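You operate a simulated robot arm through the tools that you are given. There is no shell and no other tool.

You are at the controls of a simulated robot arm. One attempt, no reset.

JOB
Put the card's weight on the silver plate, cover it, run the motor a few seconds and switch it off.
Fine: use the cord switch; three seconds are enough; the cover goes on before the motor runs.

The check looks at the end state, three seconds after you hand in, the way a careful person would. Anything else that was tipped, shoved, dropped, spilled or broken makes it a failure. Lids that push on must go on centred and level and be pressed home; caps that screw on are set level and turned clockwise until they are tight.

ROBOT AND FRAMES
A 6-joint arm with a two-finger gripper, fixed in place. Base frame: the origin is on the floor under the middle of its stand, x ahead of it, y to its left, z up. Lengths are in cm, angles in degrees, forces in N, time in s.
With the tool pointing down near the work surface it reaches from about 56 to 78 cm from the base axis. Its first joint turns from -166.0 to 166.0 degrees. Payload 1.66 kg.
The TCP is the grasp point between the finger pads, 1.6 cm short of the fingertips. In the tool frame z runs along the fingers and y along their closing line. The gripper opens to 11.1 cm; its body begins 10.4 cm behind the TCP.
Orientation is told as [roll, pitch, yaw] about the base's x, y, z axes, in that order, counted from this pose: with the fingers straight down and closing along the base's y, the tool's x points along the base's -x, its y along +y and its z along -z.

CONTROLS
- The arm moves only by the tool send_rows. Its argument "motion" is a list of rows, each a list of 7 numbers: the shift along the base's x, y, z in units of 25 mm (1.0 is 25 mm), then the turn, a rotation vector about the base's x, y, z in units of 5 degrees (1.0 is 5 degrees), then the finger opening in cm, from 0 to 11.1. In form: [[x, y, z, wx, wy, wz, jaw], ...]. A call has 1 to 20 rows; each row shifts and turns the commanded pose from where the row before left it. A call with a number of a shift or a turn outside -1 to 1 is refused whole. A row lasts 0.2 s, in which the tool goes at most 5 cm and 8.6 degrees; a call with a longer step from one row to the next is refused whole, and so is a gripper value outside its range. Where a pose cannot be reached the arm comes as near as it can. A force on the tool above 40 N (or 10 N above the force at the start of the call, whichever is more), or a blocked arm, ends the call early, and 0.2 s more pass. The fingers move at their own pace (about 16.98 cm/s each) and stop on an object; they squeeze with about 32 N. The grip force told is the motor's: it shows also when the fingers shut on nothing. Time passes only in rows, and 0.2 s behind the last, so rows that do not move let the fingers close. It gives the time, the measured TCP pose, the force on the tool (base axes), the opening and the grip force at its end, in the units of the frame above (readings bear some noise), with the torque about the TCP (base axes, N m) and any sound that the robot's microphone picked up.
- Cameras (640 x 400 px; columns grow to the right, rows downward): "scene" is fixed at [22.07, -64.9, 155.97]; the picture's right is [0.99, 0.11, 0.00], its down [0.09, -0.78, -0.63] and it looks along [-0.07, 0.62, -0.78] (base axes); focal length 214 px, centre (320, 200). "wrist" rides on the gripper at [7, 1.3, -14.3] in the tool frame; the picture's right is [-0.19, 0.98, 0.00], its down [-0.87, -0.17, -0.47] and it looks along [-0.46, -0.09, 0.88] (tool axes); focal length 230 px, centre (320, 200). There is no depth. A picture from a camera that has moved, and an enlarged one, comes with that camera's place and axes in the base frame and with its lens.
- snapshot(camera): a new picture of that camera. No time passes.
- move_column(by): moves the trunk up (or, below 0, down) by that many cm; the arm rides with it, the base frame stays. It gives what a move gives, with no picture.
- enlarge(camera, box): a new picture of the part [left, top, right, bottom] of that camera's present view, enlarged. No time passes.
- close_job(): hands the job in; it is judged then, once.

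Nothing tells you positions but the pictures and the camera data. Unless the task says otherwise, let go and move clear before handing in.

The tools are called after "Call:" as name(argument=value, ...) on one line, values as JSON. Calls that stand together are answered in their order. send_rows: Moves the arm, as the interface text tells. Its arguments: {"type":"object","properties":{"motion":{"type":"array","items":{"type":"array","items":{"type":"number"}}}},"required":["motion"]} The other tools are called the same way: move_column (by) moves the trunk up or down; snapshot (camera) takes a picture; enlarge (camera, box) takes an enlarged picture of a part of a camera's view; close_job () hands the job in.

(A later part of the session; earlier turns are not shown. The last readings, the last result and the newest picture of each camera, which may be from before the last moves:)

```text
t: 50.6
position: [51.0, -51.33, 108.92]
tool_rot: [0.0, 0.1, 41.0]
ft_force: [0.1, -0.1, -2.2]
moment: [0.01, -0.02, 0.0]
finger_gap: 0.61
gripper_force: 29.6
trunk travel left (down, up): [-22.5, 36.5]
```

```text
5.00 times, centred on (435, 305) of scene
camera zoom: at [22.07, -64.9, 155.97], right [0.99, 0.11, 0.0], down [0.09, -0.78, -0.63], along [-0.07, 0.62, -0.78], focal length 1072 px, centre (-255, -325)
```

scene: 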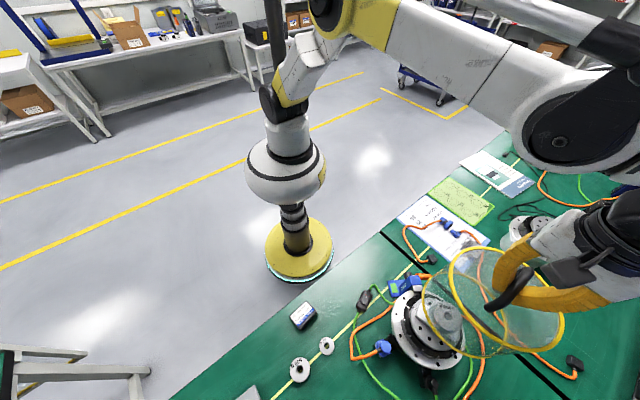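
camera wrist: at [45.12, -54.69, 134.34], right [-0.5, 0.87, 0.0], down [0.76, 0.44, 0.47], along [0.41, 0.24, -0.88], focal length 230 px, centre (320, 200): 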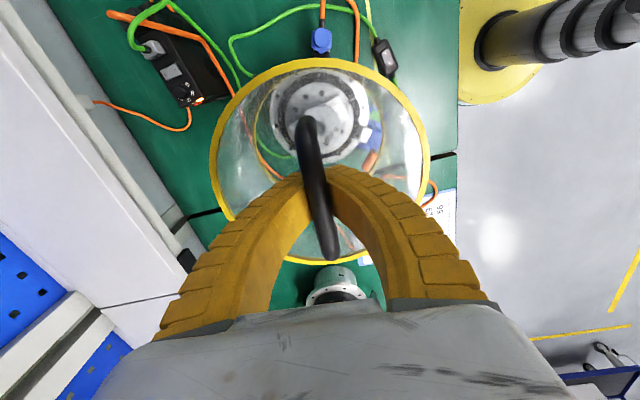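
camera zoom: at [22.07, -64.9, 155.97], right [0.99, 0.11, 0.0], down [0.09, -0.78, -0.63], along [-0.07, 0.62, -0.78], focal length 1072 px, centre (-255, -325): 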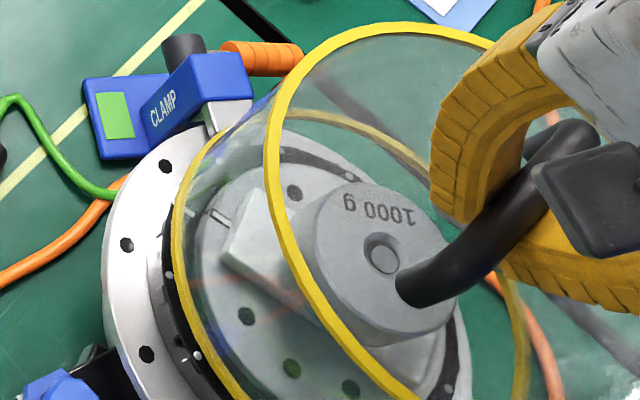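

The cover encloses the weight and the two views agree it's within about 0.2 cm of concentric. I nudge −0.1 cm in x and lower to just above the flange.

Call:
send_rows(motion=[[-0.04, 0, -0.3, 0, 0, 0, 0], [0, 0, -0.4, 0, 0, 0, 0], [0, 0, -0.4, 0, 0, 0, 0], [0, 0, -0.3, 0, 0, 0, 0], [0, 0, 0, 0, 0, 0, 0]])

Call:
enlarge(camera="wrist", box=[255, 45, 395, 185])

Call:
enlarge(camera="scene", box=[380, 265, 490, 375])

```text
t: 51.8
position: [50.88, -51.31, 105.56]
tool_rot: [0.0, 0.0, 41.0]
ft_force: [-0.9, 0.0, -1.6]
moment: [-0.01, -0.01, -0.02]
finger_gap: 0.6
gripper_force: 29.2
trunk travel left (down, up): [-22.5, 36.5]
```

```text
2.86 times, centred on (325, 115) of wrist
camera zoom: at [44.64, -55.12, 119.83], right [-0.5, 0.87, 0.0], down [0.76, 0.44, 0.47], along [0.41, 0.24, -0.88], focal length 657 px, centre (306, 443)
```

zoom: 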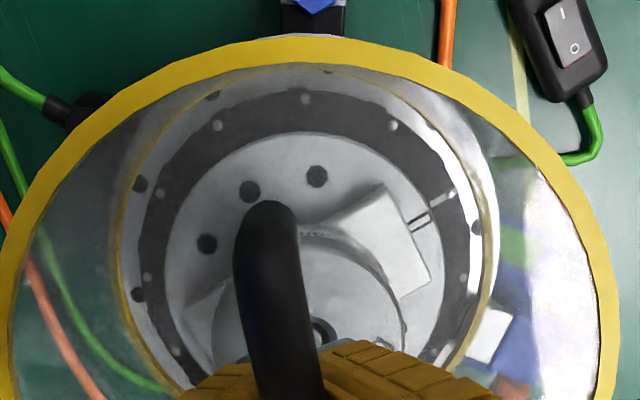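

```text
3.64 times, centred on (435, 320) of scene
camera zoom: at [22.07, -64.9, 155.97], right [0.99, 0.11, 0.0], down [0.09, -0.78, -0.63], along [-0.07, 0.62, -0.78], focal length 780 px, centre (-98, -236)
```

zoom: 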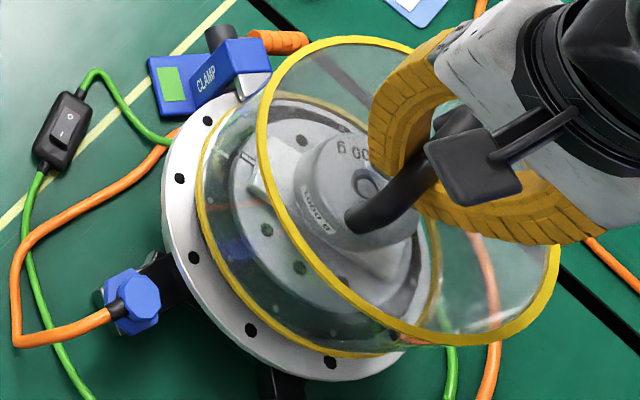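

Now concentric within about 0.1 cm by the bolt circle. I nudge −0.1 cm in y (away from the jaw) and lower slowly, watching forces.

Call:
send_rows(motion=[[0.02, -0.04, -0.2, 0, 0, 0, 0], [0, 0, -0.2, 0, 0, 0, 0], [0, 0, -0.2, 0, 0, 0, 0], [0, 0, -0.2, 0, 0, 0, 0], [0, 0, -0.1, 0, 0, 0, 0], [0, 0, 0, 0, 0, 0, 0]])

Call:
enlarge(camera="wrist", box=[255, 45, 395, 185])

Call:
enlarge(camera="scene", box=[390, 270, 470, 350])

```text
t: 53.2
position: [50.86, -51.59, 103.21]
tool_rot: [0.0, -0.1, 41.0]
ft_force: [-0.7, 0.0, -2.7]
moment: [0.0, 0.0, -0.01]
finger_gap: 0.62
gripper_force: 29.3
trunk travel left (down, up): [-22.5, 36.5]
```

```text
2.86 times, centred on (325, 115) of wrist
camera zoom: at [44.67, -55.16, 117.63], right [-0.5, 0.87, 0.0], down [0.76, 0.44, 0.47], along [0.41, 0.24, -0.88], focal length 657 px, centre (306, 443)
```

zoom: 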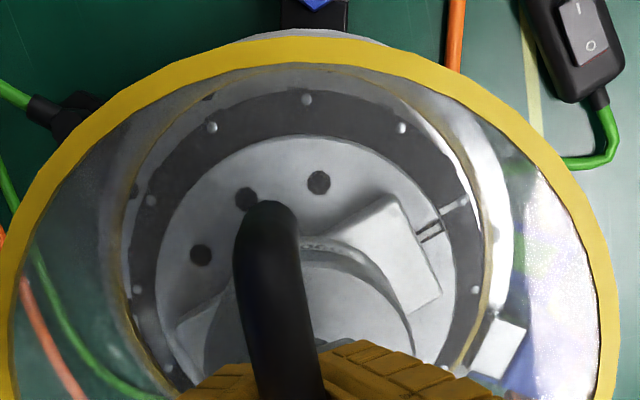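

```text
5.00 times, centred on (430, 310) of scene
camera zoom: at [22.07, -64.9, 155.97], right [0.99, 0.11, 0.0], down [0.09, -0.78, -0.63], along [-0.07, 0.62, -0.78], focal length 1072 px, centre (-230, -350)
```

zoom: 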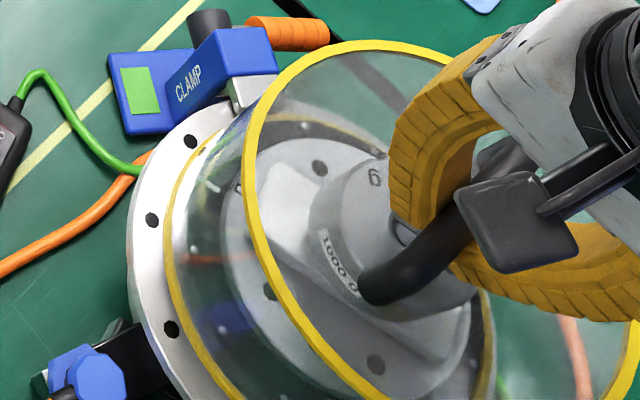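

The rim is passing inside the jaw without any side force. I continue the last centimetre slowly.

Call:
send_rows(motion=[[0, 0, -0.1, 0, 0, 0, 0], [0, 0, -0.1, 0, 0, 0, 0], [0, 0, -0.1, 0, 0, 0, 0], [0, 0, 0, 0, 0, 0, 0]])

```text
t: 54.2
position: [50.77, -51.56, 102.55]
tool_rot: [0.1, 0.0, 41.0]
ft_force: [0.0, 0.6, -2.8]
moment: [-0.01, 0.04, 0.0]
finger_gap: 0.62
gripper_force: 29.4
trunk travel left (down, up): [-22.5, 36.5]
```

Call:
send_rows(motion=[[0, 0, -0.08, 0, 0, 0, 0], [0, 0, -0.08, 0, 0, 0, 0], [0, 0, -0.08, 0, 0, 0, 0], [0, 0, 0, 0, 0, 0, 0]])

Call:
enlarge(camera="wrist", box=[255, 45, 395, 185])

Call:
enlarge(camera="scene", box=[390, 270, 470, 350])

```text
t: 55.2
position: [50.93, -51.47, 102.02]
tool_rot: [0.1, 0.0, 41.0]
ft_force: [-0.2, -0.4, -2.5]
moment: [0.03, 0.0, -0.02]
finger_gap: 0.61
gripper_force: 29.1
trunk travel left (down, up): [-22.5, 36.5]
```

```text
2.86 times, centred on (325, 115) of wrist
camera zoom: at [44.68, -55.23, 116.31], right [-0.5, 0.87, 0.0], down [0.76, 0.44, 0.47], along [0.41, 0.24, -0.88], focal length 657 px, centre (306, 443)
```

zoom: 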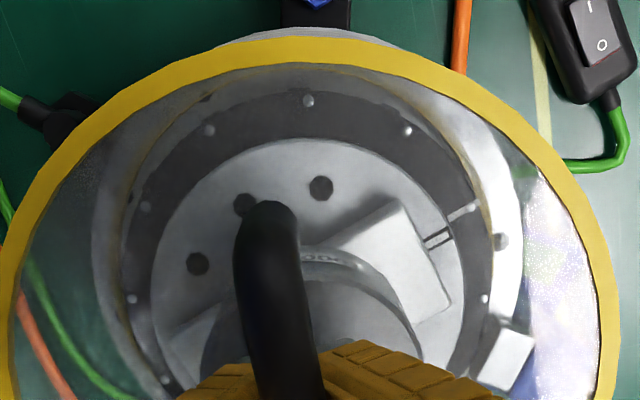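

```text
5.00 times, centred on (430, 310) of scene
camera zoom: at [22.07, -64.9, 155.97], right [0.99, 0.11, 0.0], down [0.09, -0.78, -0.63], along [-0.07, 0.62, -0.78], focal length 1072 px, centre (-230, -350)
```

zoom: 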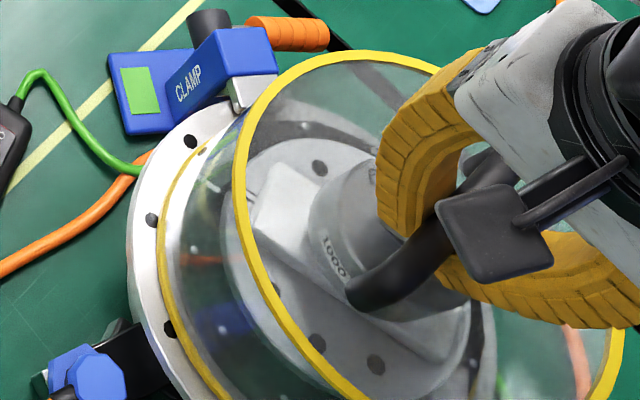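

Still hanging free, and the rim sits symmetrically inside the bolt holes. I keep lowering in small steps.

Call:
send_rows(motion=[[0, 0, -0.08, 0, 0, 0, 0], [0, 0, -0.08, 0, 0, 0, 0], [0, 0, 0, 0, 0, 0, 0]])

Call:
send_rows(motion=[[0, 0, -0.08, 0, 0, 0, 0], [0, 0, 0, 0, 0, 0, 0]])

```text
t: 56.0
position: [50.75, -51.66, 101.58]
tool_rot: [0.0, -0.1, 40.9]
ft_force: [0.4, -0.4, -1.2]
moment: [0.05, -0.01, -0.01]
finger_gap: 0.59
gripper_force: 29.4
trunk travel left (down, up): [-22.5, 36.5]
```

```text
t: 56.6
position: [50.85, -51.54, 101.38]
tool_rot: [0.0, 0.0, 41.0]
ft_force: [-0.4, 0.3, 0.1]
moment: [0.04, 0.0, -0.04]
finger_gap: 0.63
gripper_force: 28.8
trunk travel left (down, up): [-22.5, 36.5]
```

The force is rising from −2.8 N to 0, so the rim is beginning to rest. I check where it's touching before going on.

Call:
enlarge(camera="wrist", box=[255, 45, 395, 185])

Call:
enlarge(camera="scene", box=[390, 270, 470, 350])

Call:
enlarge(camera="scene", box=[380, 260, 500, 390])

```text
2.86 times, centred on (325, 115) of wrist
camera zoom: at [44.68, -55.15, 115.72], right [-0.5, 0.87, 0.0], down [0.76, 0.44, 0.47], along [0.41, 0.24, -0.88], focal length 657 px, centre (306, 443)
```

zoom: 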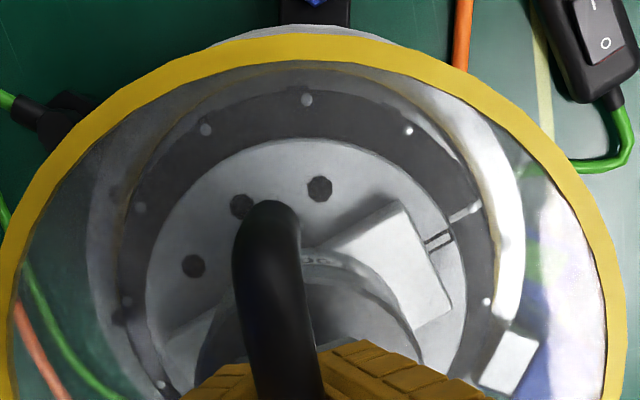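

```text
5.00 times, centred on (430, 310) of scene
camera zoom: at [22.07, -64.9, 155.97], right [0.99, 0.11, 0.0], down [0.09, -0.78, -0.63], along [-0.07, 0.62, -0.78], focal length 1072 px, centre (-230, -350)
```

zoom: 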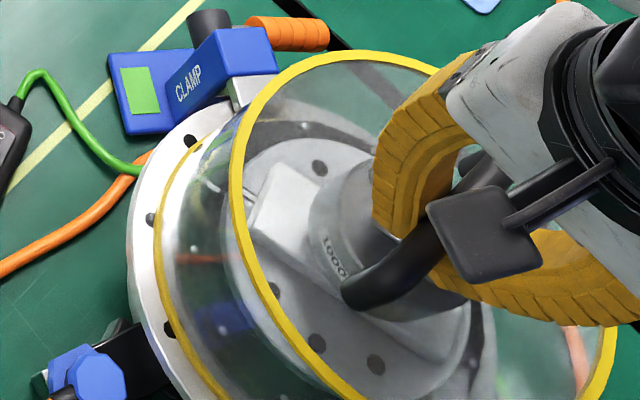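

```text
3.08 times, centred on (440, 325) of scene
camera zoom: at [22.07, -64.9, 155.97], right [0.99, 0.11, 0.0], down [0.09, -0.78, -0.63], along [-0.07, 0.62, -0.78], focal length 660 px, centre (-49, -185)
```

zoom: 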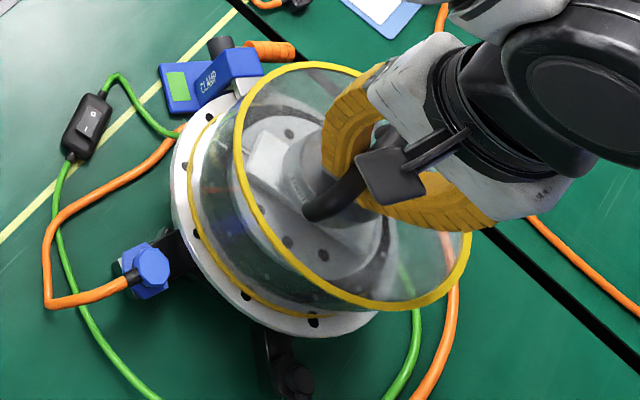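

The rim rests on the flange inside the bolt circle, evenly spaced and clear of the jaw. I press down a little more to seat it and read the force.

Call:
send_rows(motion=[[0, 0, -0.08, 0, 0, 0, 0], [0, 0, 0, 0, 0, 0, 0]])

Call:
send_rows(motion=[[0, 0, -0.08, 0, 0, 0, 0], [0, 0, 0, 0, 0, 0, 0]])

```text
t: 57.2
position: [50.89, -51.51, 101.11]
tool_rot: [0.1, 0.0, 41.0]
ft_force: [-0.2, 0.3, 0.0]
moment: [0.0, -0.01, -0.02]
finger_gap: 0.0
gripper_force: 29.0
trunk travel left (down, up): [-22.5, 36.5]
```

```text
t: 57.8
position: [50.82, -51.54, 100.88]
tool_rot: [0.0, 0.1, 41.0]
ft_force: [-0.7, 0.2, 0.0]
moment: [-0.04, 0.01, -0.01]
finger_gap: 0.0
gripper_force: 28.0
trunk travel left (down, up): [-22.5, 36.5]
```

The fingers have shut completely (gap 0), so the handle has slipped out of the pads as the cover took its seat. I look before moving anything.

Call:
snapshot(camera="wrist")

Call:
enlarge(camera="wrist", box=[240, 80, 400, 270])

Call:
enlarge(camera="scene", box=[390, 260, 490, 360])

```text
taken
camera wrist: at [44.73, -55.15, 115.27], right [-0.5, 0.87, 0.0], down [0.76, 0.44, 0.47], along [0.41, 0.24, -0.88], focal length 230 px, centre (320, 200)
```

wrist: 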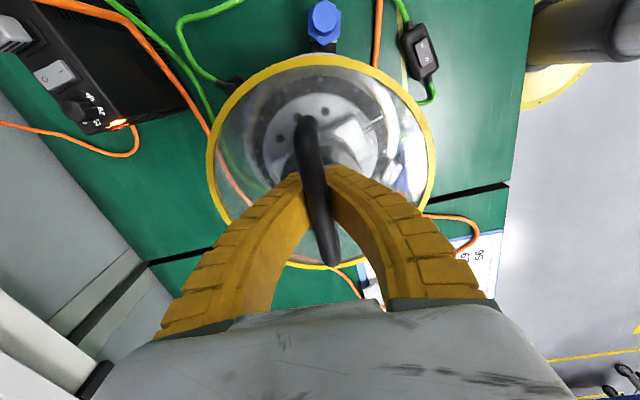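

```text
2.11 times, centred on (320, 175) of wrist
camera zoom: at [44.73, -55.15, 115.27], right [-0.5, 0.87, 0.0], down [0.76, 0.44, 0.47], along [0.41, 0.24, -0.88], focal length 484 px, centre (320, 253)
```

zoom: 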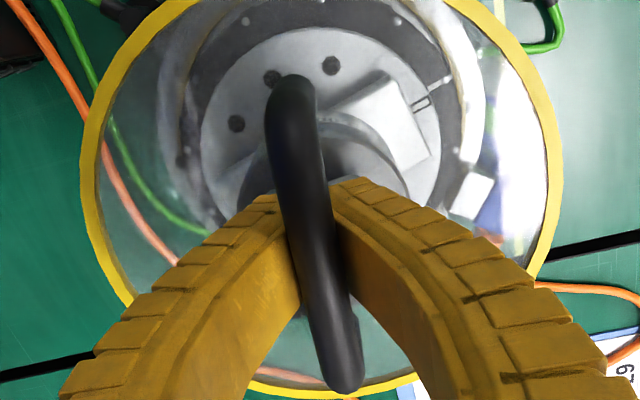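

```text
4.00 times, centred on (440, 310) of scene
camera zoom: at [22.07, -64.9, 155.97], right [0.99, 0.11, 0.0], down [0.09, -0.78, -0.63], along [-0.07, 0.62, -0.78], focal length 858 px, centre (-160, -240)
```

zoom: 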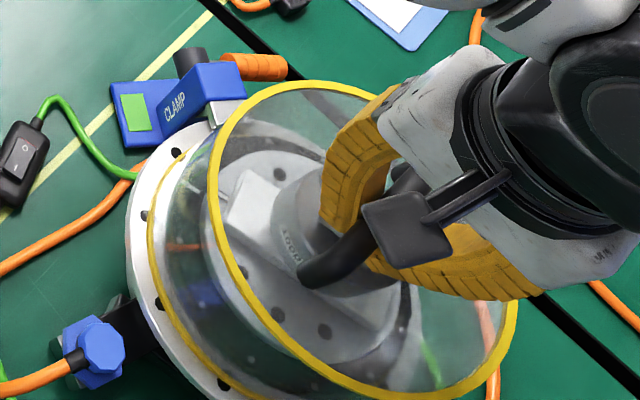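

The cover is resting on its own (no force on the tool) and the fingertips closed under the bar. I open the fingers sideways without moving the arm.

Call:
send_rows(motion=[[0, 0, 0, 0, 0, 0, 2], [0, 0, 0, 0, 0, 0, 4], [0, 0, 0, 0, 0, 0, 5.5], [0, 0, 0, 0, 0, 0, 5.5]])

Call:
enlarge(camera="wrist", box=[200, 40, 440, 280])

Call:
enlarge(camera="scene", box=[390, 260, 490, 360])

```text
t: 58.8
position: [50.83, -51.59, 101.05]
tool_rot: [0.0, 0.0, 41.0]
ft_force: [-1.7, 0.2, 24.9]
moment: [-0.01, 0.01, 0.03]
finger_gap: 5.27
gripper_force: 5.2
trunk travel left (down, up): [-22.5, 36.5]
```

```text
1.67 times, centred on (320, 160) of wrist
camera zoom: at [44.7, -55.13, 115.32], right [-0.5, 0.87, 0.0], down [0.76, 0.44, 0.47], along [0.41, 0.24, -0.88], focal length 384 px, centre (320, 267)
```

zoom: 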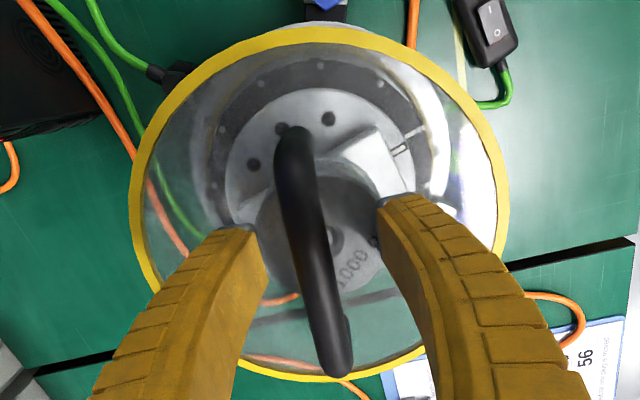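

```text
4.00 times, centred on (440, 310) of scene
camera zoom: at [22.07, -64.9, 155.97], right [0.99, 0.11, 0.0], down [0.09, -0.78, -0.63], along [-0.07, 0.62, -0.78], focal length 858 px, centre (-160, -240)
```

zoom: 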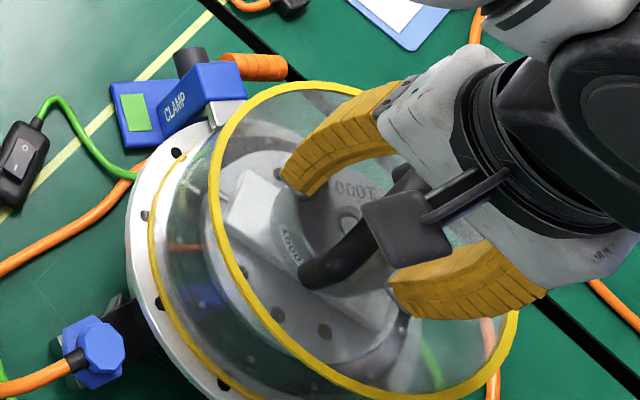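

The opened fingertips are pressing the lid down with about 25 N, evenly either side of the handle, which serves as pressing it home. I now back straight up and check that the cover stays level.

Call:
send_rows(motion=[[0, 0, 0.1, 0, 0, 0, 5.5], [0, 0, 0.1, 0, 0, 0, 5.5], [0, 0, 0, 0, 0, 0, 5.5]])

Call:
send_rows(motion=[[0, 0, 0.3, 0, 0, 0, 5.5], [0, 0, 0.6, 0, 0, 0, 5.5], [0, 0, 0.8, 0, 0, 0, 5.5], [0, 0, 0.8, 0, 0, 0, 5.5], [0, 0, 0.8, 0, 0, 0, 5.5], [0, 0, 0.5, 0, 0, 0, 5.5], [0, 0, 0, 0, 0, 0, 5.5]])

Call:
snapshot(camera="wrist")

Call:
enlarge(camera="wrist", box=[220, 40, 420, 240])

Call:
enlarge(camera="scene", box=[390, 260, 490, 360])

```text
t: 59.6
position: [50.73, -51.55, 101.53]
tool_rot: [0.0, 0.0, 41.0]
ft_force: [1.0, -0.3, -0.4]
moment: [0.01, 0.02, 0.01]
finger_gap: 5.69
gripper_force: 1.5
trunk travel left (down, up): [-22.5, 36.5]
```

```text
t: 61.2
position: [50.79, -51.45, 111.04]
tool_rot: [0.0, 0.1, 41.1]
ft_force: [0.3, 1.0, 0.6]
moment: [-0.01, 0.01, -0.04]
finger_gap: 5.71
gripper_force: 1.4
trunk travel left (down, up): [-22.5, 36.5]
```

```text
taken
camera wrist: at [44.66, -55.04, 125.33], right [-0.5, 0.87, 0.0], down [0.76, 0.44, 0.47], along [0.41, 0.24, -0.88], focal length 230 px, centre (320, 200)
```

wrist: 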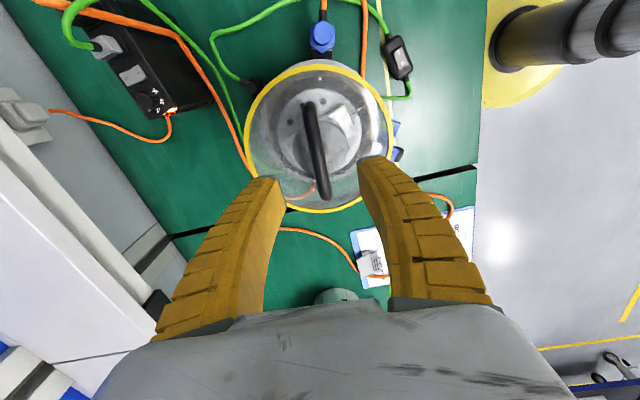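

```text
2.00 times, centred on (320, 140) of wrist
camera zoom: at [44.66, -55.04, 125.33], right [-0.5, 0.87, 0.0], down [0.76, 0.44, 0.47], along [0.41, 0.24, -0.88], focal length 460 px, centre (320, 320)
```

zoom: 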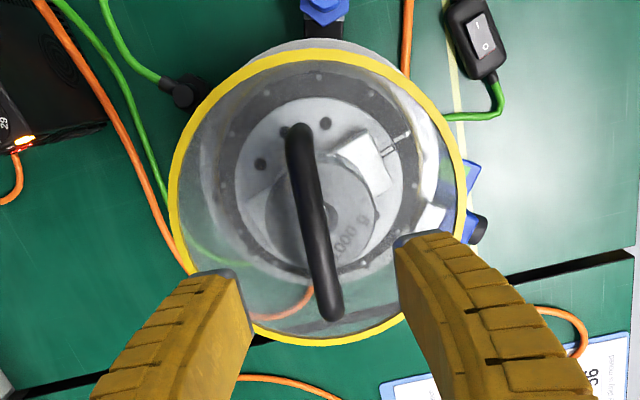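

```text
4.00 times, centred on (440, 310) of scene
camera zoom: at [22.07, -64.9, 155.97], right [0.99, 0.11, 0.0], down [0.09, -0.78, -0.63], along [-0.07, 0.62, -0.78], focal length 858 px, centre (-160, -240)
```

zoom: 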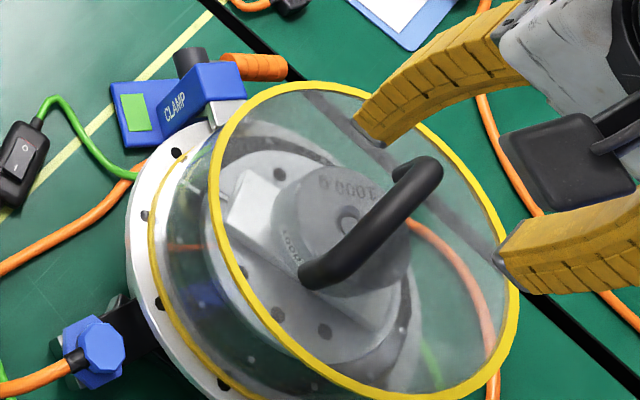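

The cover sits on the flange and stayed level as I let go. To confirm centring along the other axis and to see the switch well, I rise and turn 90° for a second view.

Call:
send_rows(motion=[[0, 0, 0.8, 0, 0, 0, 5.5], [0, 0, 0.8, 0, 0, -0.5, 5.5], [0, 0, 0.4, 0, 0, -1, 5.5], [-0.15, 0.2, 0, 0, 0, -1, 5.5], [-0.15, 0.2, 0, 0, 0, -1, 5.5], [-0.15, 0.2, 0, 0, 0, -1, 5.5], [-0.15, 0.2, 0, 0, 0, -1, 5.5], [-0.15, 0.2, 0, 0, 0, -1, 5.5], [-0.2, 0.2, 0, 0, 0, -1, 5.5], [-0.2, 0.2, 0, 0, 0, -1, 5.5], [-0.2, 0.2, 0, 0, 0, -1, 5.5], [-0.2, 0.2, 0, 0, 0, -1, 5.5], [-0.2, 0.25, 0, 0, 0, -1, 5.5], [-0.2, 0.25, 0, 0, 0, -1, 5.5], [-0.2, 0.25, 0, 0, 0, -1, 5.5], [-0.2, 0.3, 0, 0, 0, -1, 5.5], [-0.2, 0.3, 0, 0, 0, -1, 5.5], [-0.2, 0.3, 0, 0, 0, -1, 5.5], [-0.2, 0.3, 0, 0, 0, -1, 5.5], [0, 0, 0, 0, 0, -0.5, 5.5]])

Call:
snapshot(camera="wrist")

Call:
enlarge(camera="wrist", box=[220, 80, 420, 280])

Call:
snapshot(camera="scene")

```text
t: 65.4
position: [43.55, -42.16, 115.94]
tool_rot: [0.0, 0.0, -49.0]
ft_force: [0.0, -0.2, -0.6]
moment: [-0.04, -0.01, 0.02]
finger_gap: 5.69
gripper_force: 1.6
trunk travel left (down, up): [-22.5, 36.5]
```

```text
taken
camera wrist: at [39.96, -36.07, 130.34], right [0.87, 0.5, 0.0], down [0.44, -0.76, 0.47], along [0.24, -0.41, -0.88], focal length 230 px, centre (320, 200)
```

wrist: 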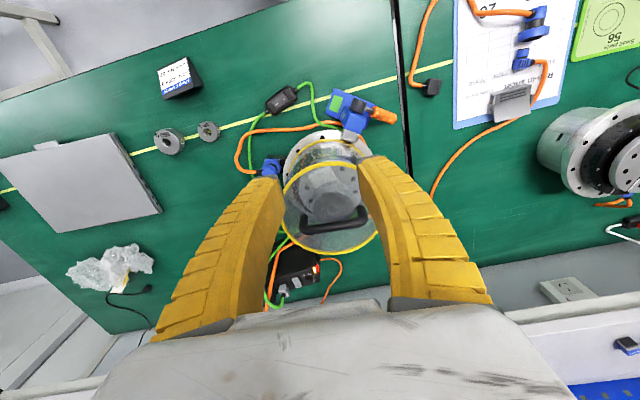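

```text
2.00 times, centred on (320, 180) of wrist
camera zoom: at [39.96, -36.07, 130.34], right [0.87, 0.5, 0.0], down [0.44, -0.76, 0.47], along [0.24, -0.41, -0.88], focal length 460 px, centre (320, 240)
```

zoom: 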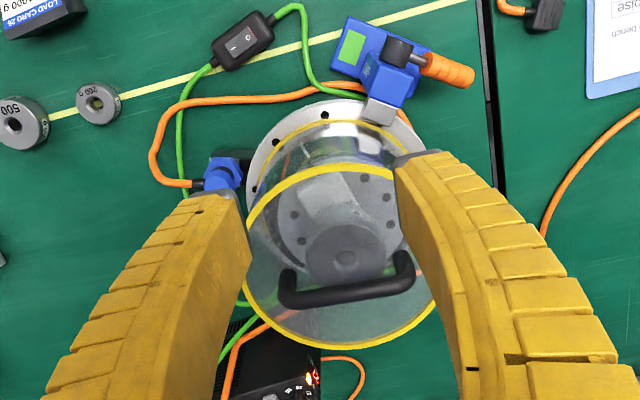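

```text
taken
```

scene: 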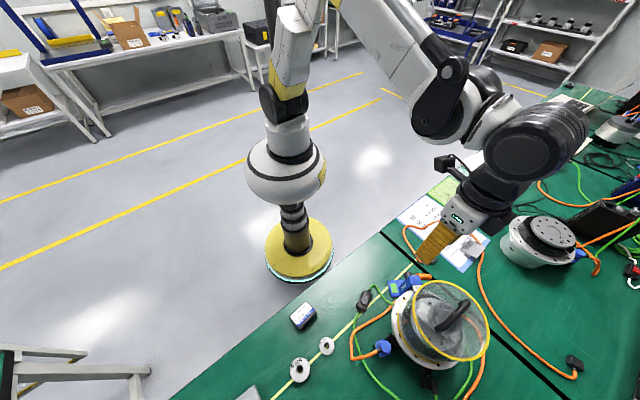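

Cover, weight, clamp and switch are all visible. I enlarge on the rim/flange seat and on the switch.

Call:
enlarge(camera="wrist", box=[270, 115, 400, 215])

Call:
enlarge(camera="wrist", box=[255, 70, 325, 120])

Call:
enlarge(camera="scene", box=[380, 265, 500, 375])

Call:
enlarge(camera="scene", box=[340, 270, 400, 330])

```text
4.00 times, centred on (335, 165) of wrist
camera zoom: at [39.96, -36.07, 130.34], right [0.87, 0.5, 0.0], down [0.44, -0.76, 0.47], along [0.24, -0.41, -0.88], focal length 920 px, centre (260, 340)
```

zoom: 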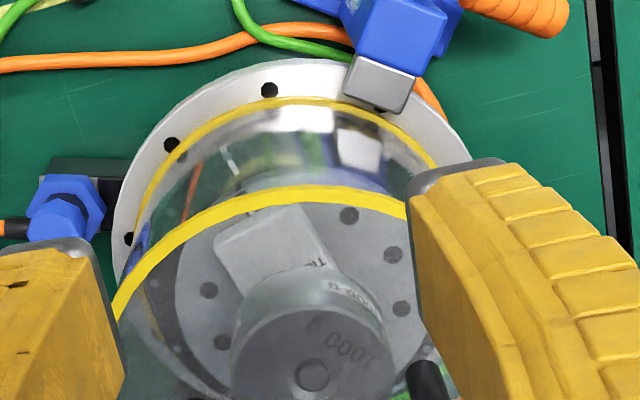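

```text
8.00 times, centred on (290, 95) of wrist
camera zoom: at [39.96, -36.07, 130.34], right [0.87, 0.5, 0.0], down [0.44, -0.76, 0.47], along [0.24, -0.41, -0.88], focal length 1841 px, centre (560, 1040)
```

zoom: 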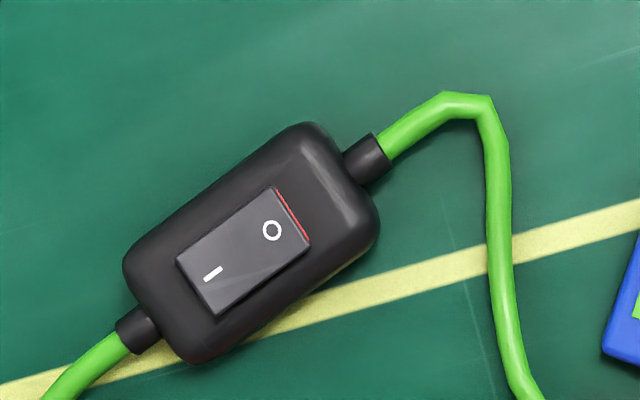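

```text
3.64 times, centred on (440, 320) of scene
camera zoom: at [22.07, -64.9, 155.97], right [0.99, 0.11, 0.0], down [0.09, -0.78, -0.63], along [-0.07, 0.62, -0.78], focal length 780 px, centre (-116, -236)
```

zoom: 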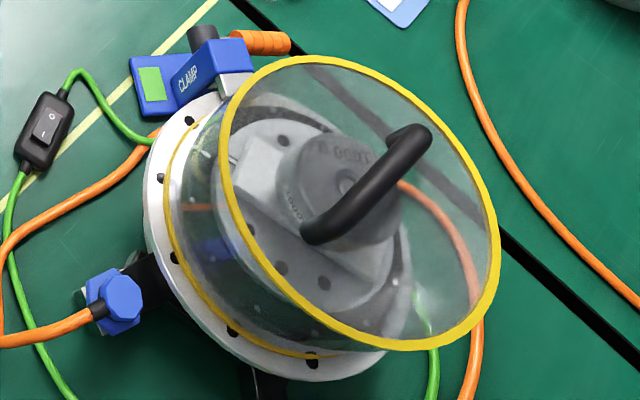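

```text
6.67 times, centred on (370, 300) of scene
camera zoom: at [22.07, -64.9, 155.97], right [0.99, 0.11, 0.0], down [0.09, -0.78, -0.63], along [-0.07, 0.62, -0.78], focal length 1430 px, centre (-13, -467)
```

zoom: 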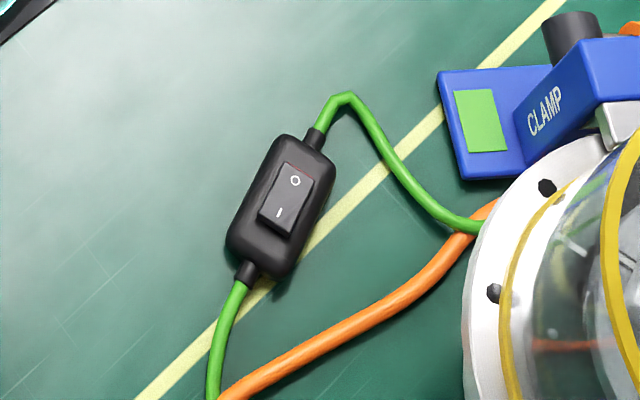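

The rim sits just inside all bolt holes, level and concentric. Next the cord switch: rocker centre ≈[35.1,-44.1,77.7], O toward +y, I toward −y. I need the fingertip size to press one end only, so I look at the fingertips.

Call:
enlarge(camera="scene", box=[400, 190, 500, 280])

Call:
enlarge(camera="wrist", box=[340, 140, 420, 220])

```text
4.44 times, centred on (450, 235) of scene
camera zoom: at [22.07, -64.9, 155.97], right [0.99, 0.11, 0.0], down [0.09, -0.78, -0.63], along [-0.07, 0.62, -0.78], focal length 953 px, centre (-258, 44)
```

zoom: 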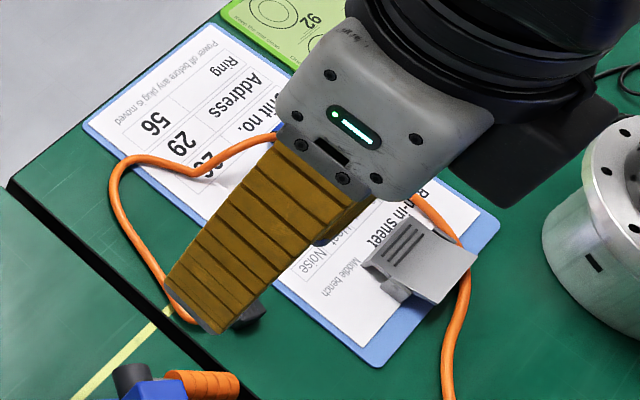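

```text
5.00 times, centred on (380, 180) of wrist
camera zoom: at [39.96, -36.07, 130.34], right [0.87, 0.5, 0.0], down [0.44, -0.76, 0.47], along [0.24, -0.41, -0.88], focal length 1150 px, centre (20, 300)
```

zoom: 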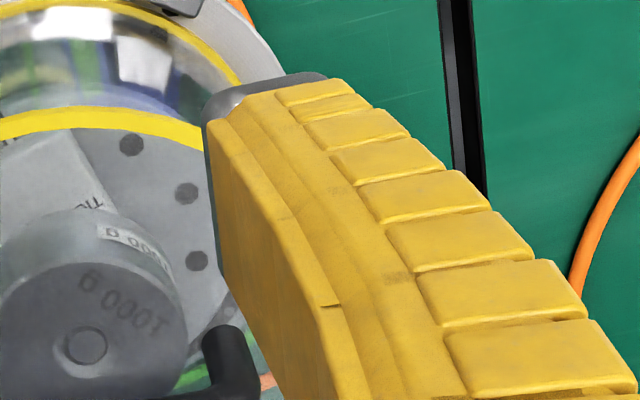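

Each fingertip is about 1.8 cm thick along the closing line and nearly 3 cm wide. I'll align the closing line with the rocker's length (yaw −27°) and press with the one fingertip on the +y side, keeping the hand away from the cover. First I go to a hover to refine the switch position.

Call:
send_rows(motion=[[-0.7, -0.38, -0.1, 0, 0, 0.73, 5], [-0.7, -0.38, -0.3, 0, 0, 0.73, 4], [-0.7, -0.38, -0.3, 0, 0, 0.73, 4], [-0.7, -0.38, -0.4, 0, 0, 0.73, 4], [-0.7, -0.38, -0.5, 0, 0, 0.73, 4], [-0.7, -0.38, -0.7, 0, 0, 0.73, 4], [0, 0, -0.9, 0, 0, 0, 4], [0, 0, -0.9, 0, 0, 0, 4], [0, 0, -0.9, 0, 0, 0, 4], [0, 0, -0.9, 0, 0, 0, 4], [0, 0, -0.5, 0, 0, 0, 4], [0, 0, 0, 0, 0, 0, 4], [0, 0, 0, 0, 0, 0, 4]])

Call:
snapshot(camera="wrist")

Call:
snapshot(camera="scene")

Call:
enlarge(camera="wrist", box=[240, 60, 420, 240])

```text
t: 68.2
position: [32.95, -47.82, 100.06]
tool_rot: [0.0, 0.1, -27.1]
ft_force: [0.3, 0.4, 0.0]
moment: [0.01, 0.01, 0.01]
finger_gap: 4.22
gripper_force: 1.5
trunk travel left (down, up): [-22.5, 36.5]
```

```text
taken
camera wrist: at [27.39, -43.54, 114.33], right [0.62, 0.79, 0.0], down [0.69, -0.54, 0.47], along [0.37, -0.29, -0.88], focal length 230 px, centre (320, 200)
```

wrist: 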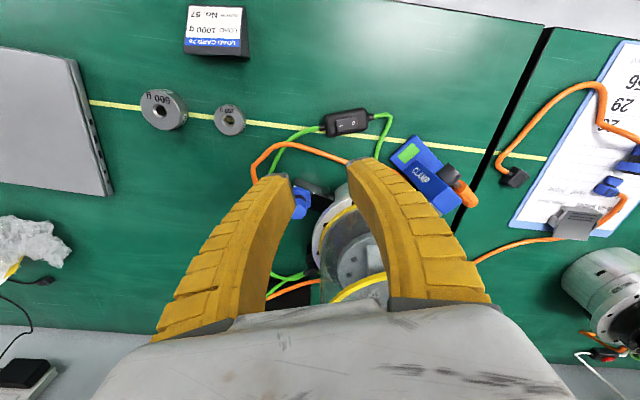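

```text
taken
```

scene: 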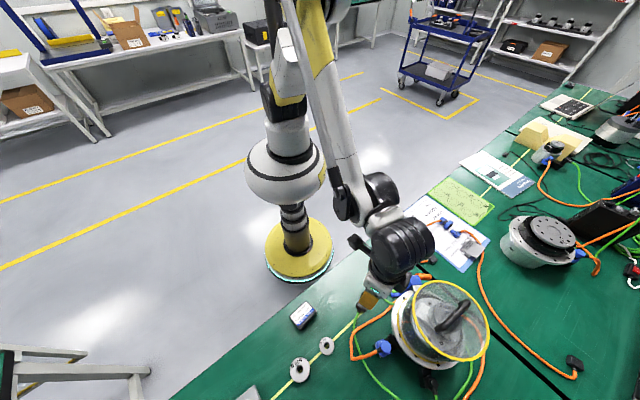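

```text
2.22 times, centred on (330, 150) of wrist
camera zoom: at [27.39, -43.54, 114.33], right [0.62, 0.79, 0.0], down [0.69, -0.54, 0.47], along [0.37, -0.29, -0.88], focal length 511 px, centre (298, 311)
```

zoom: 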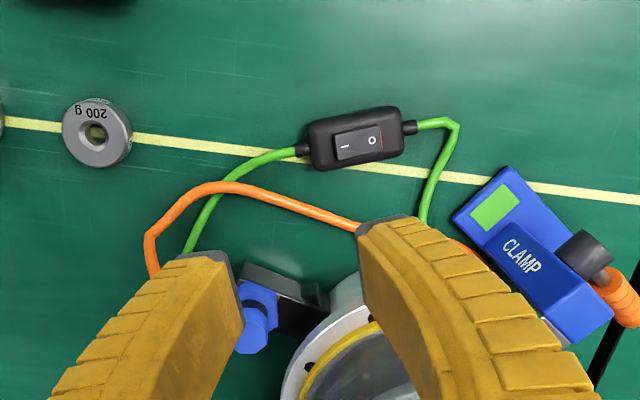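

The switch measures consistently: I mark ≈[34.6,-45.0], O mark ≈[35.4,-43.3], and the rocker direction matches the closing line. I come down with the +y fingertip above the I end, stopping a few centimetres short.

Call:
send_rows(motion=[[0.01, -0.13, -0.6, 0, 0, 0, 4], [0, 0, -0.85, 0, 0, 0, 4], [0, 0, -0.85, 0, 0, 0, 4], [0, 0, -0.85, 0, 0, 0, 4], [0, 0, -0.85, 0, 0, 0, 4], [0, 0, -0.85, 0, 0, 0, 4], [0, 0, -0.85, 0, 0, 0, 4], [0, 0, -0.85, 0, 0, 0, 4], [0, 0, -0.4, 0, 0, 0, 4], [0, 0, 0, 0, 0, 0, 4]])

Call:
snapshot(camera="wrist")

Call:
enlarge(camera="wrist", box=[270, 110, 430, 250])

Call:
enlarge(camera="scene", box=[320, 240, 420, 340])

```text
t: 70.4
position: [33.09, -48.2, 82.54]
tool_rot: [0.0, 0.0, -27.1]
ft_force: [0.2, -0.7, 0.7]
moment: [0.02, -0.02, -0.02]
finger_gap: 4.24
gripper_force: 1.9
trunk travel left (down, up): [-22.5, 36.5]
```

```text
taken
camera wrist: at [27.41, -43.91, 97.04], right [0.62, 0.79, 0.0], down [0.69, -0.54, 0.47], along [0.37, -0.29, -0.88], focal length 230 px, centre (320, 200)
```

wrist: 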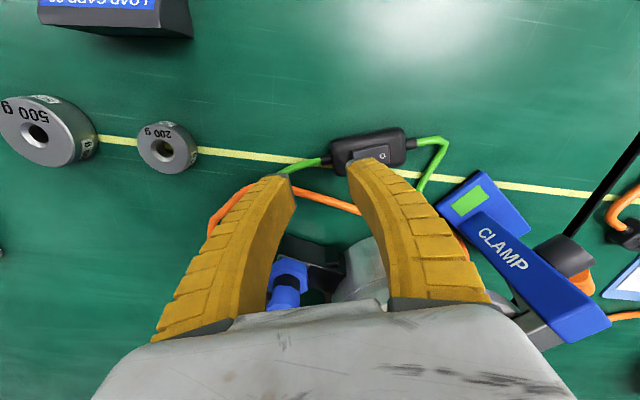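

```text
2.86 times, centred on (350, 180) of wrist
camera zoom: at [27.41, -43.91, 97.04], right [0.62, 0.79, 0.0], down [0.69, -0.54, 0.47], along [0.37, -0.29, -0.88], focal length 657 px, centre (234, 257)
```

zoom: 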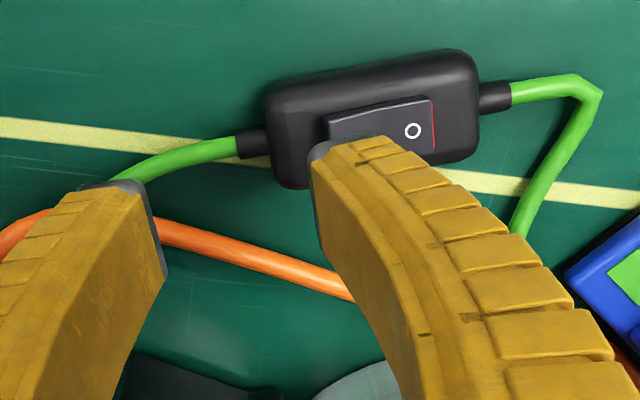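

```text
4.00 times, centred on (370, 290) of scene
camera zoom: at [22.07, -64.9, 155.97], right [0.99, 0.11, 0.0], down [0.09, -0.78, -0.63], along [-0.07, 0.62, -0.78], focal length 858 px, centre (120, -160)
```

zoom: 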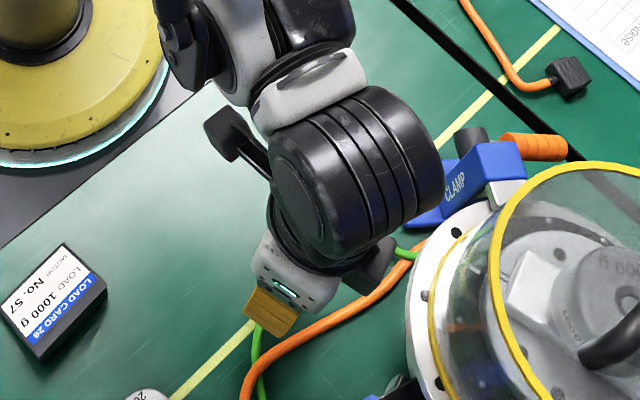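

The fingertip is above the I half and the O mark stays visible. I shift 0.3 cm further to the I end and go down to just above the rocker.

Call:
send_rows(motion=[[-0.055, -0.107, -0.3, 0, 0, 0, 4], [0, 0, -0.35, 0, 0, 0, 4], [0, 0, -0.3, 0, 0, 0, 4], [0, 0, 0, 0, 0, 0, 4]])

Call:
enlarge(camera="wrist", box=[270, 110, 430, 250])

```text
t: 71.4
position: [32.94, -48.43, 80.43]
tool_rot: [0.0, 0.1, -27.0]
ft_force: [-0.1, 0.3, 0.9]
moment: [0.0, 0.0, -0.02]
finger_gap: 4.23
gripper_force: 1.2
trunk travel left (down, up): [-22.5, 36.5]
```

```text
2.86 times, centred on (350, 180) of wrist
camera zoom: at [27.23, -44.13, 94.68], right [0.62, 0.79, 0.0], down [0.69, -0.54, 0.47], along [0.37, -0.29, -0.88], focal length 657 px, centre (234, 257)
```

zoom: 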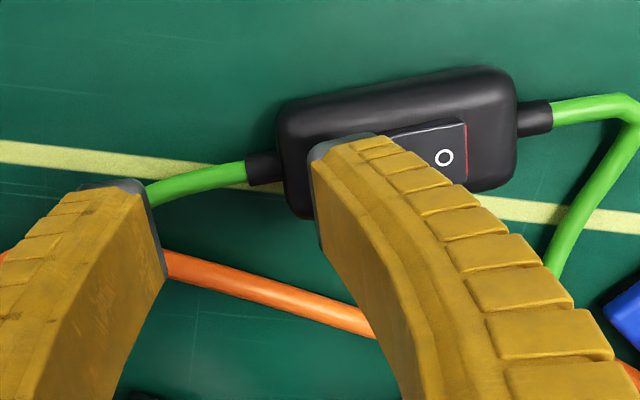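

Good: the fingertip covers only the I half. Now I press down slowly.

Call:
send_rows(motion=[[0, 0, -0.1, 0, 0, 0, 4], [0, 0, -0.08, 0, 0, 0, 4], [0, 0, -0.08, 0, 0, 0, 4], [0, 0, 0, 0, 0, 0, 4]])

```text
t: 72.4
position: [32.85, -48.37, 79.68]
tool_rot: [0.0, 0.0, -27.1]
ft_force: [-0.2, 0.1, -0.2]
moment: [0.01, 0.0, 0.0]
finger_gap: 4.24
gripper_force: 1.7
trunk travel left (down, up): [-22.5, 36.5]
```

Call:
send_rows(motion=[[0, 0, -0.08, 0, 0, 0, 4], [0, 0, -0.08, 0, 0, 0, 4], [0, 0, 0, 0, 0, 0, 4]])

Call:
enlarge(camera="wrist", box=[270, 110, 430, 250])

```text
t: 73.2
position: [32.75, -48.53, 79.19]
tool_rot: [0.0, 0.0, -27.1]
ft_force: [-0.1, 0.2, 0.4]
moment: [-0.04, -0.02, 0.03]
finger_gap: 4.22
gripper_force: 1.7
trunk travel left (down, up): [-22.5, 36.5]
```

```text
2.86 times, centred on (350, 180) of wrist
camera zoom: at [27.21, -44.13, 93.51], right [0.62, 0.79, 0.0], down [0.69, -0.54, 0.47], along [0.37, -0.29, -0.88], focal length 657 px, centre (234, 257)
```

zoom: 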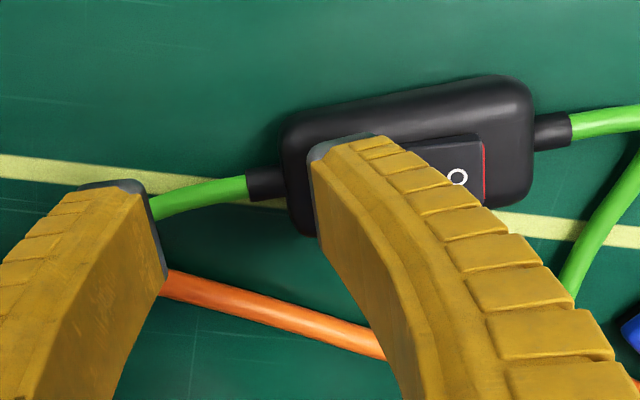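

No contact yet (tip at ≈77.6). I continue in small steps.

Call:
send_rows(motion=[[0, 0, -0.06, 0, 0, 0, 4], [0, 0, -0.06, 0, 0, 0, 4], [0, 0, 0, 0, 0, 0, 4]])

```text
t: 74.0
position: [32.71, -48.53, 78.95]
tool_rot: [0.1, 0.0, -27.0]
ft_force: [-1.5, -2.4, 11.5]
moment: [0.31, -0.16, 0.0]
finger_gap: 4.08
gripper_force: 0.1
trunk travel left (down, up): [-22.5, 36.5]
```

Contact with 11.5 N, no click yet. I press a touch more and look.

Call:
send_rows(motion=[[0, 0, -0.05, 0, 0, 0, 4], [0, 0, 0, 0, 0, 0, 4]])

Call:
enlarge(camera="wrist", box=[270, 110, 430, 250])

```text
t: 74.6
position: [32.77, -48.42, 78.75]
tool_rot: [0.0, 0.0, -27.1]
ft_force: [-2.9, -2.9, 15.8]
moment: [0.46, -0.2, 0.0]
finger_gap: 4.11
gripper_force: 0.2
trunk travel left (down, up): [-22.5, 36.5]
```

```text
2.86 times, centred on (350, 180) of wrist
camera zoom: at [27.18, -44.1, 93.12], right [0.62, 0.79, 0.0], down [0.69, -0.54, 0.47], along [0.37, -0.29, -0.88], focal length 657 px, centre (234, 257)
```

zoom: 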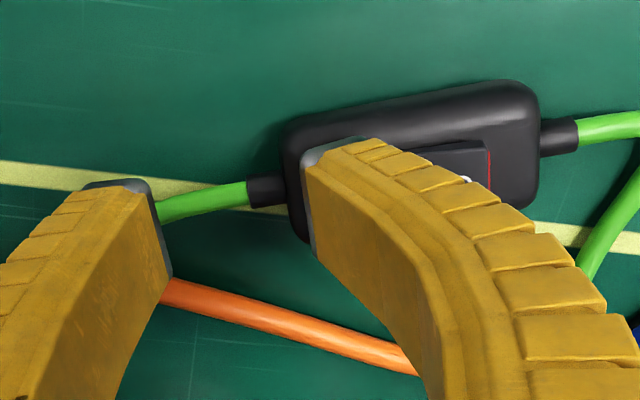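

The torque places the contact about 1.25 cm toward I from the rocker's pivot. I press somewhat firmer and listen.

Call:
send_rows(motion=[[0, 0, -0.06, 0, 0, 0, 4], [0, 0, -0.06, 0, 0, 0, 4], [0, 0, 0, 0, 0, 0, 4]])

Call:
enlarge(camera="wrist", box=[300, 130, 400, 210])

```text
t: 75.4
position: [32.84, -48.41, 78.52]
tool_rot: [0.1, -0.2, -27.1]
ft_force: [-2.3, -1.5, 22.0]
moment: [0.67, -0.35, 0.04]
finger_gap: 4.2
gripper_force: 0.0
trunk travel left (down, up): [-22.5, 36.5]
```

```text
5.00 times, centred on (350, 170) of wrist
camera zoom: at [27.19, -44.07, 92.88], right [0.62, 0.79, 0.0], down [0.69, -0.54, 0.47], along [0.37, -0.29, -0.88], focal length 1150 px, centre (170, 350)
```

zoom: 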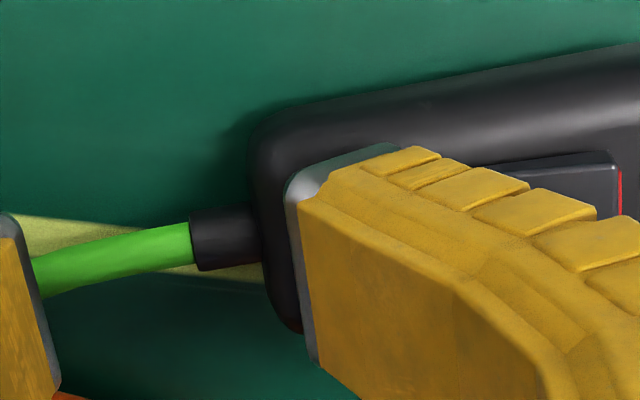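

Still no click at 22 N, and the fingertip may be bearing on the housing. I lift off and inspect the rocker's actual tilt and the motor's state.

Call:
send_rows(motion=[[0, 0, 0.3, 0, 0, 0, 4], [0, 0, 0.8, 0, 0, 0, 4], [-0.3, -0.6, 0.8, 0, 0, 0, 4], [-0.3, -0.6, 0.6, 0, 0, 0, 4], [0, 0, 0, 0, 0, 0, 4]])

Call:
snapshot(camera="wrist")

Call:
enlarge(camera="wrist", box=[340, 110, 440, 190])

Call:
enlarge(camera="scene", box=[390, 260, 490, 360])

```text
t: 76.6
position: [31.3, -51.46, 84.81]
tool_rot: [0.0, 0.1, -27.2]
ft_force: [-0.2, -0.7, -0.7]
moment: [0.0, 0.02, 0.0]
finger_gap: 4.22
gripper_force: 1.5
trunk travel left (down, up): [-22.5, 36.5]
```

```text
taken
camera wrist: at [25.76, -47.18, 99.11], right [0.62, 0.79, 0.0], down [0.69, -0.54, 0.47], along [0.37, -0.29, -0.88], focal length 230 px, centre (320, 200)
```

wrist: 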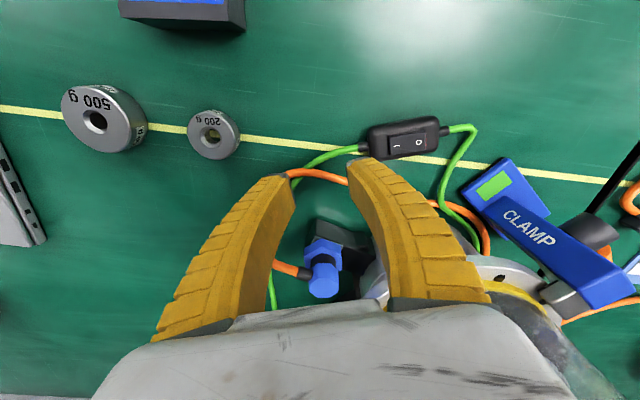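

```text
5.00 times, centred on (390, 150) of wrist
camera zoom: at [25.76, -47.18, 99.11], right [0.62, 0.79, 0.0], down [0.69, -0.54, 0.47], along [0.37, -0.29, -0.88], focal length 1150 px, centre (-30, 450)
```

zoom: 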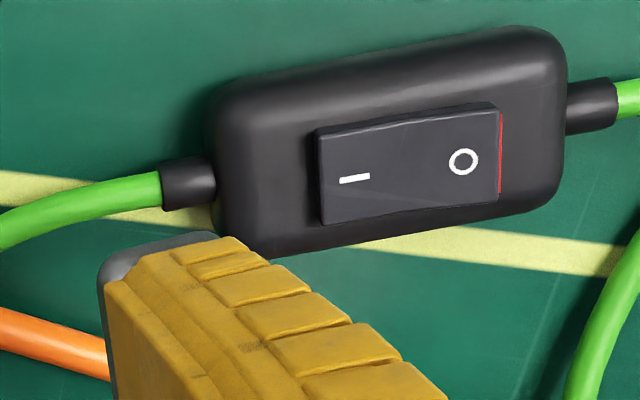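

```text
4.00 times, centred on (440, 310) of scene
camera zoom: at [22.07, -64.9, 155.97], right [0.99, 0.11, 0.0], down [0.09, -0.78, -0.63], along [-0.07, 0.62, -0.78], focal length 858 px, centre (-160, -240)
```

zoom: 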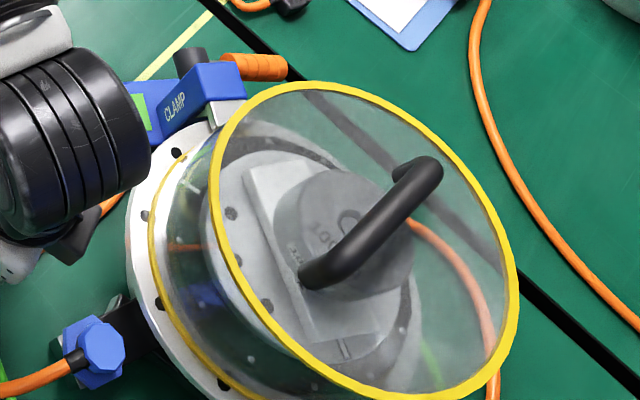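

The bar under the cover has turned, so the motor is running: the press did switch it on. It has run about 2–3 s by now, so I move to the O end for the switch-off.

Call:
send_rows(motion=[[0.38, 0.78, 0, 0, 0, 0, 4], [0.4, 0.79, -0.1, 0, 0, 0, 4], [0.4, 0.79, -0.4, 0, 0, 0, 4], [0, 0, -0.7, 0, 0, 0, 4], [0, 0, -0.5, 0, 0, 0, 4], [0, 0, -0.2, 0, 0, 0, 4], [0, 0, 0, 0, 0, 0, 4]])

Call:
enlarge(camera="wrist", box=[270, 110, 430, 250])

Call:
enlarge(camera="scene", box=[390, 260, 490, 360])

```text
t: 78.2
position: [34.32, -45.52, 79.98]
tool_rot: [0.0, 0.1, -27.1]
ft_force: [-0.3, 0.2, -0.3]
moment: [0.01, -0.01, 0.03]
finger_gap: 4.22
gripper_force: 1.5
trunk travel left (down, up): [-22.5, 36.5]
```

```text
2.86 times, centred on (350, 180) of wrist
camera zoom: at [28.68, -41.25, 94.29], right [0.62, 0.79, 0.0], down [0.69, -0.54, 0.47], along [0.37, -0.29, -0.88], focal length 657 px, centre (234, 257)
```

zoom: 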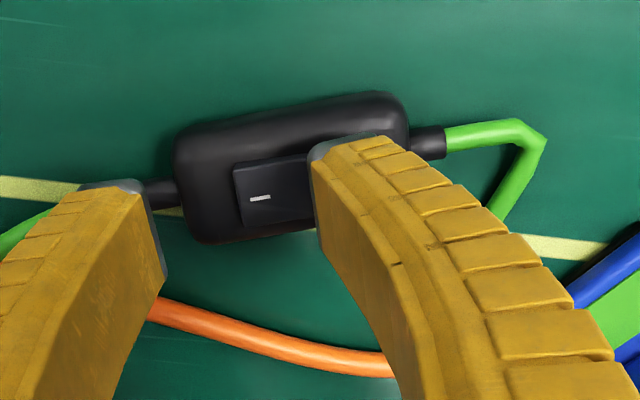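

```text
4.00 times, centred on (440, 310) of scene
camera zoom: at [22.07, -64.9, 155.97], right [0.99, 0.11, 0.0], down [0.09, -0.78, -0.63], along [-0.07, 0.62, -0.78], focal length 858 px, centre (-160, -240)
```

zoom: 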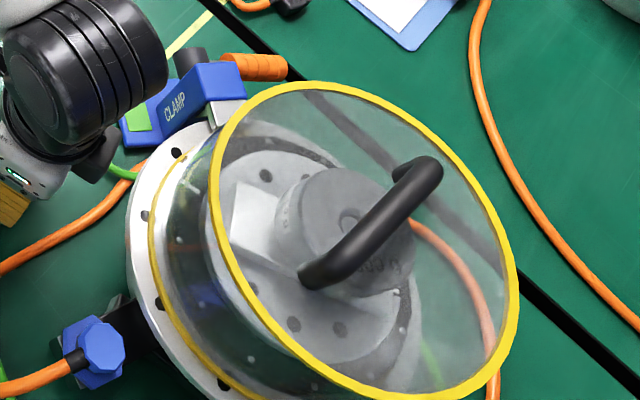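

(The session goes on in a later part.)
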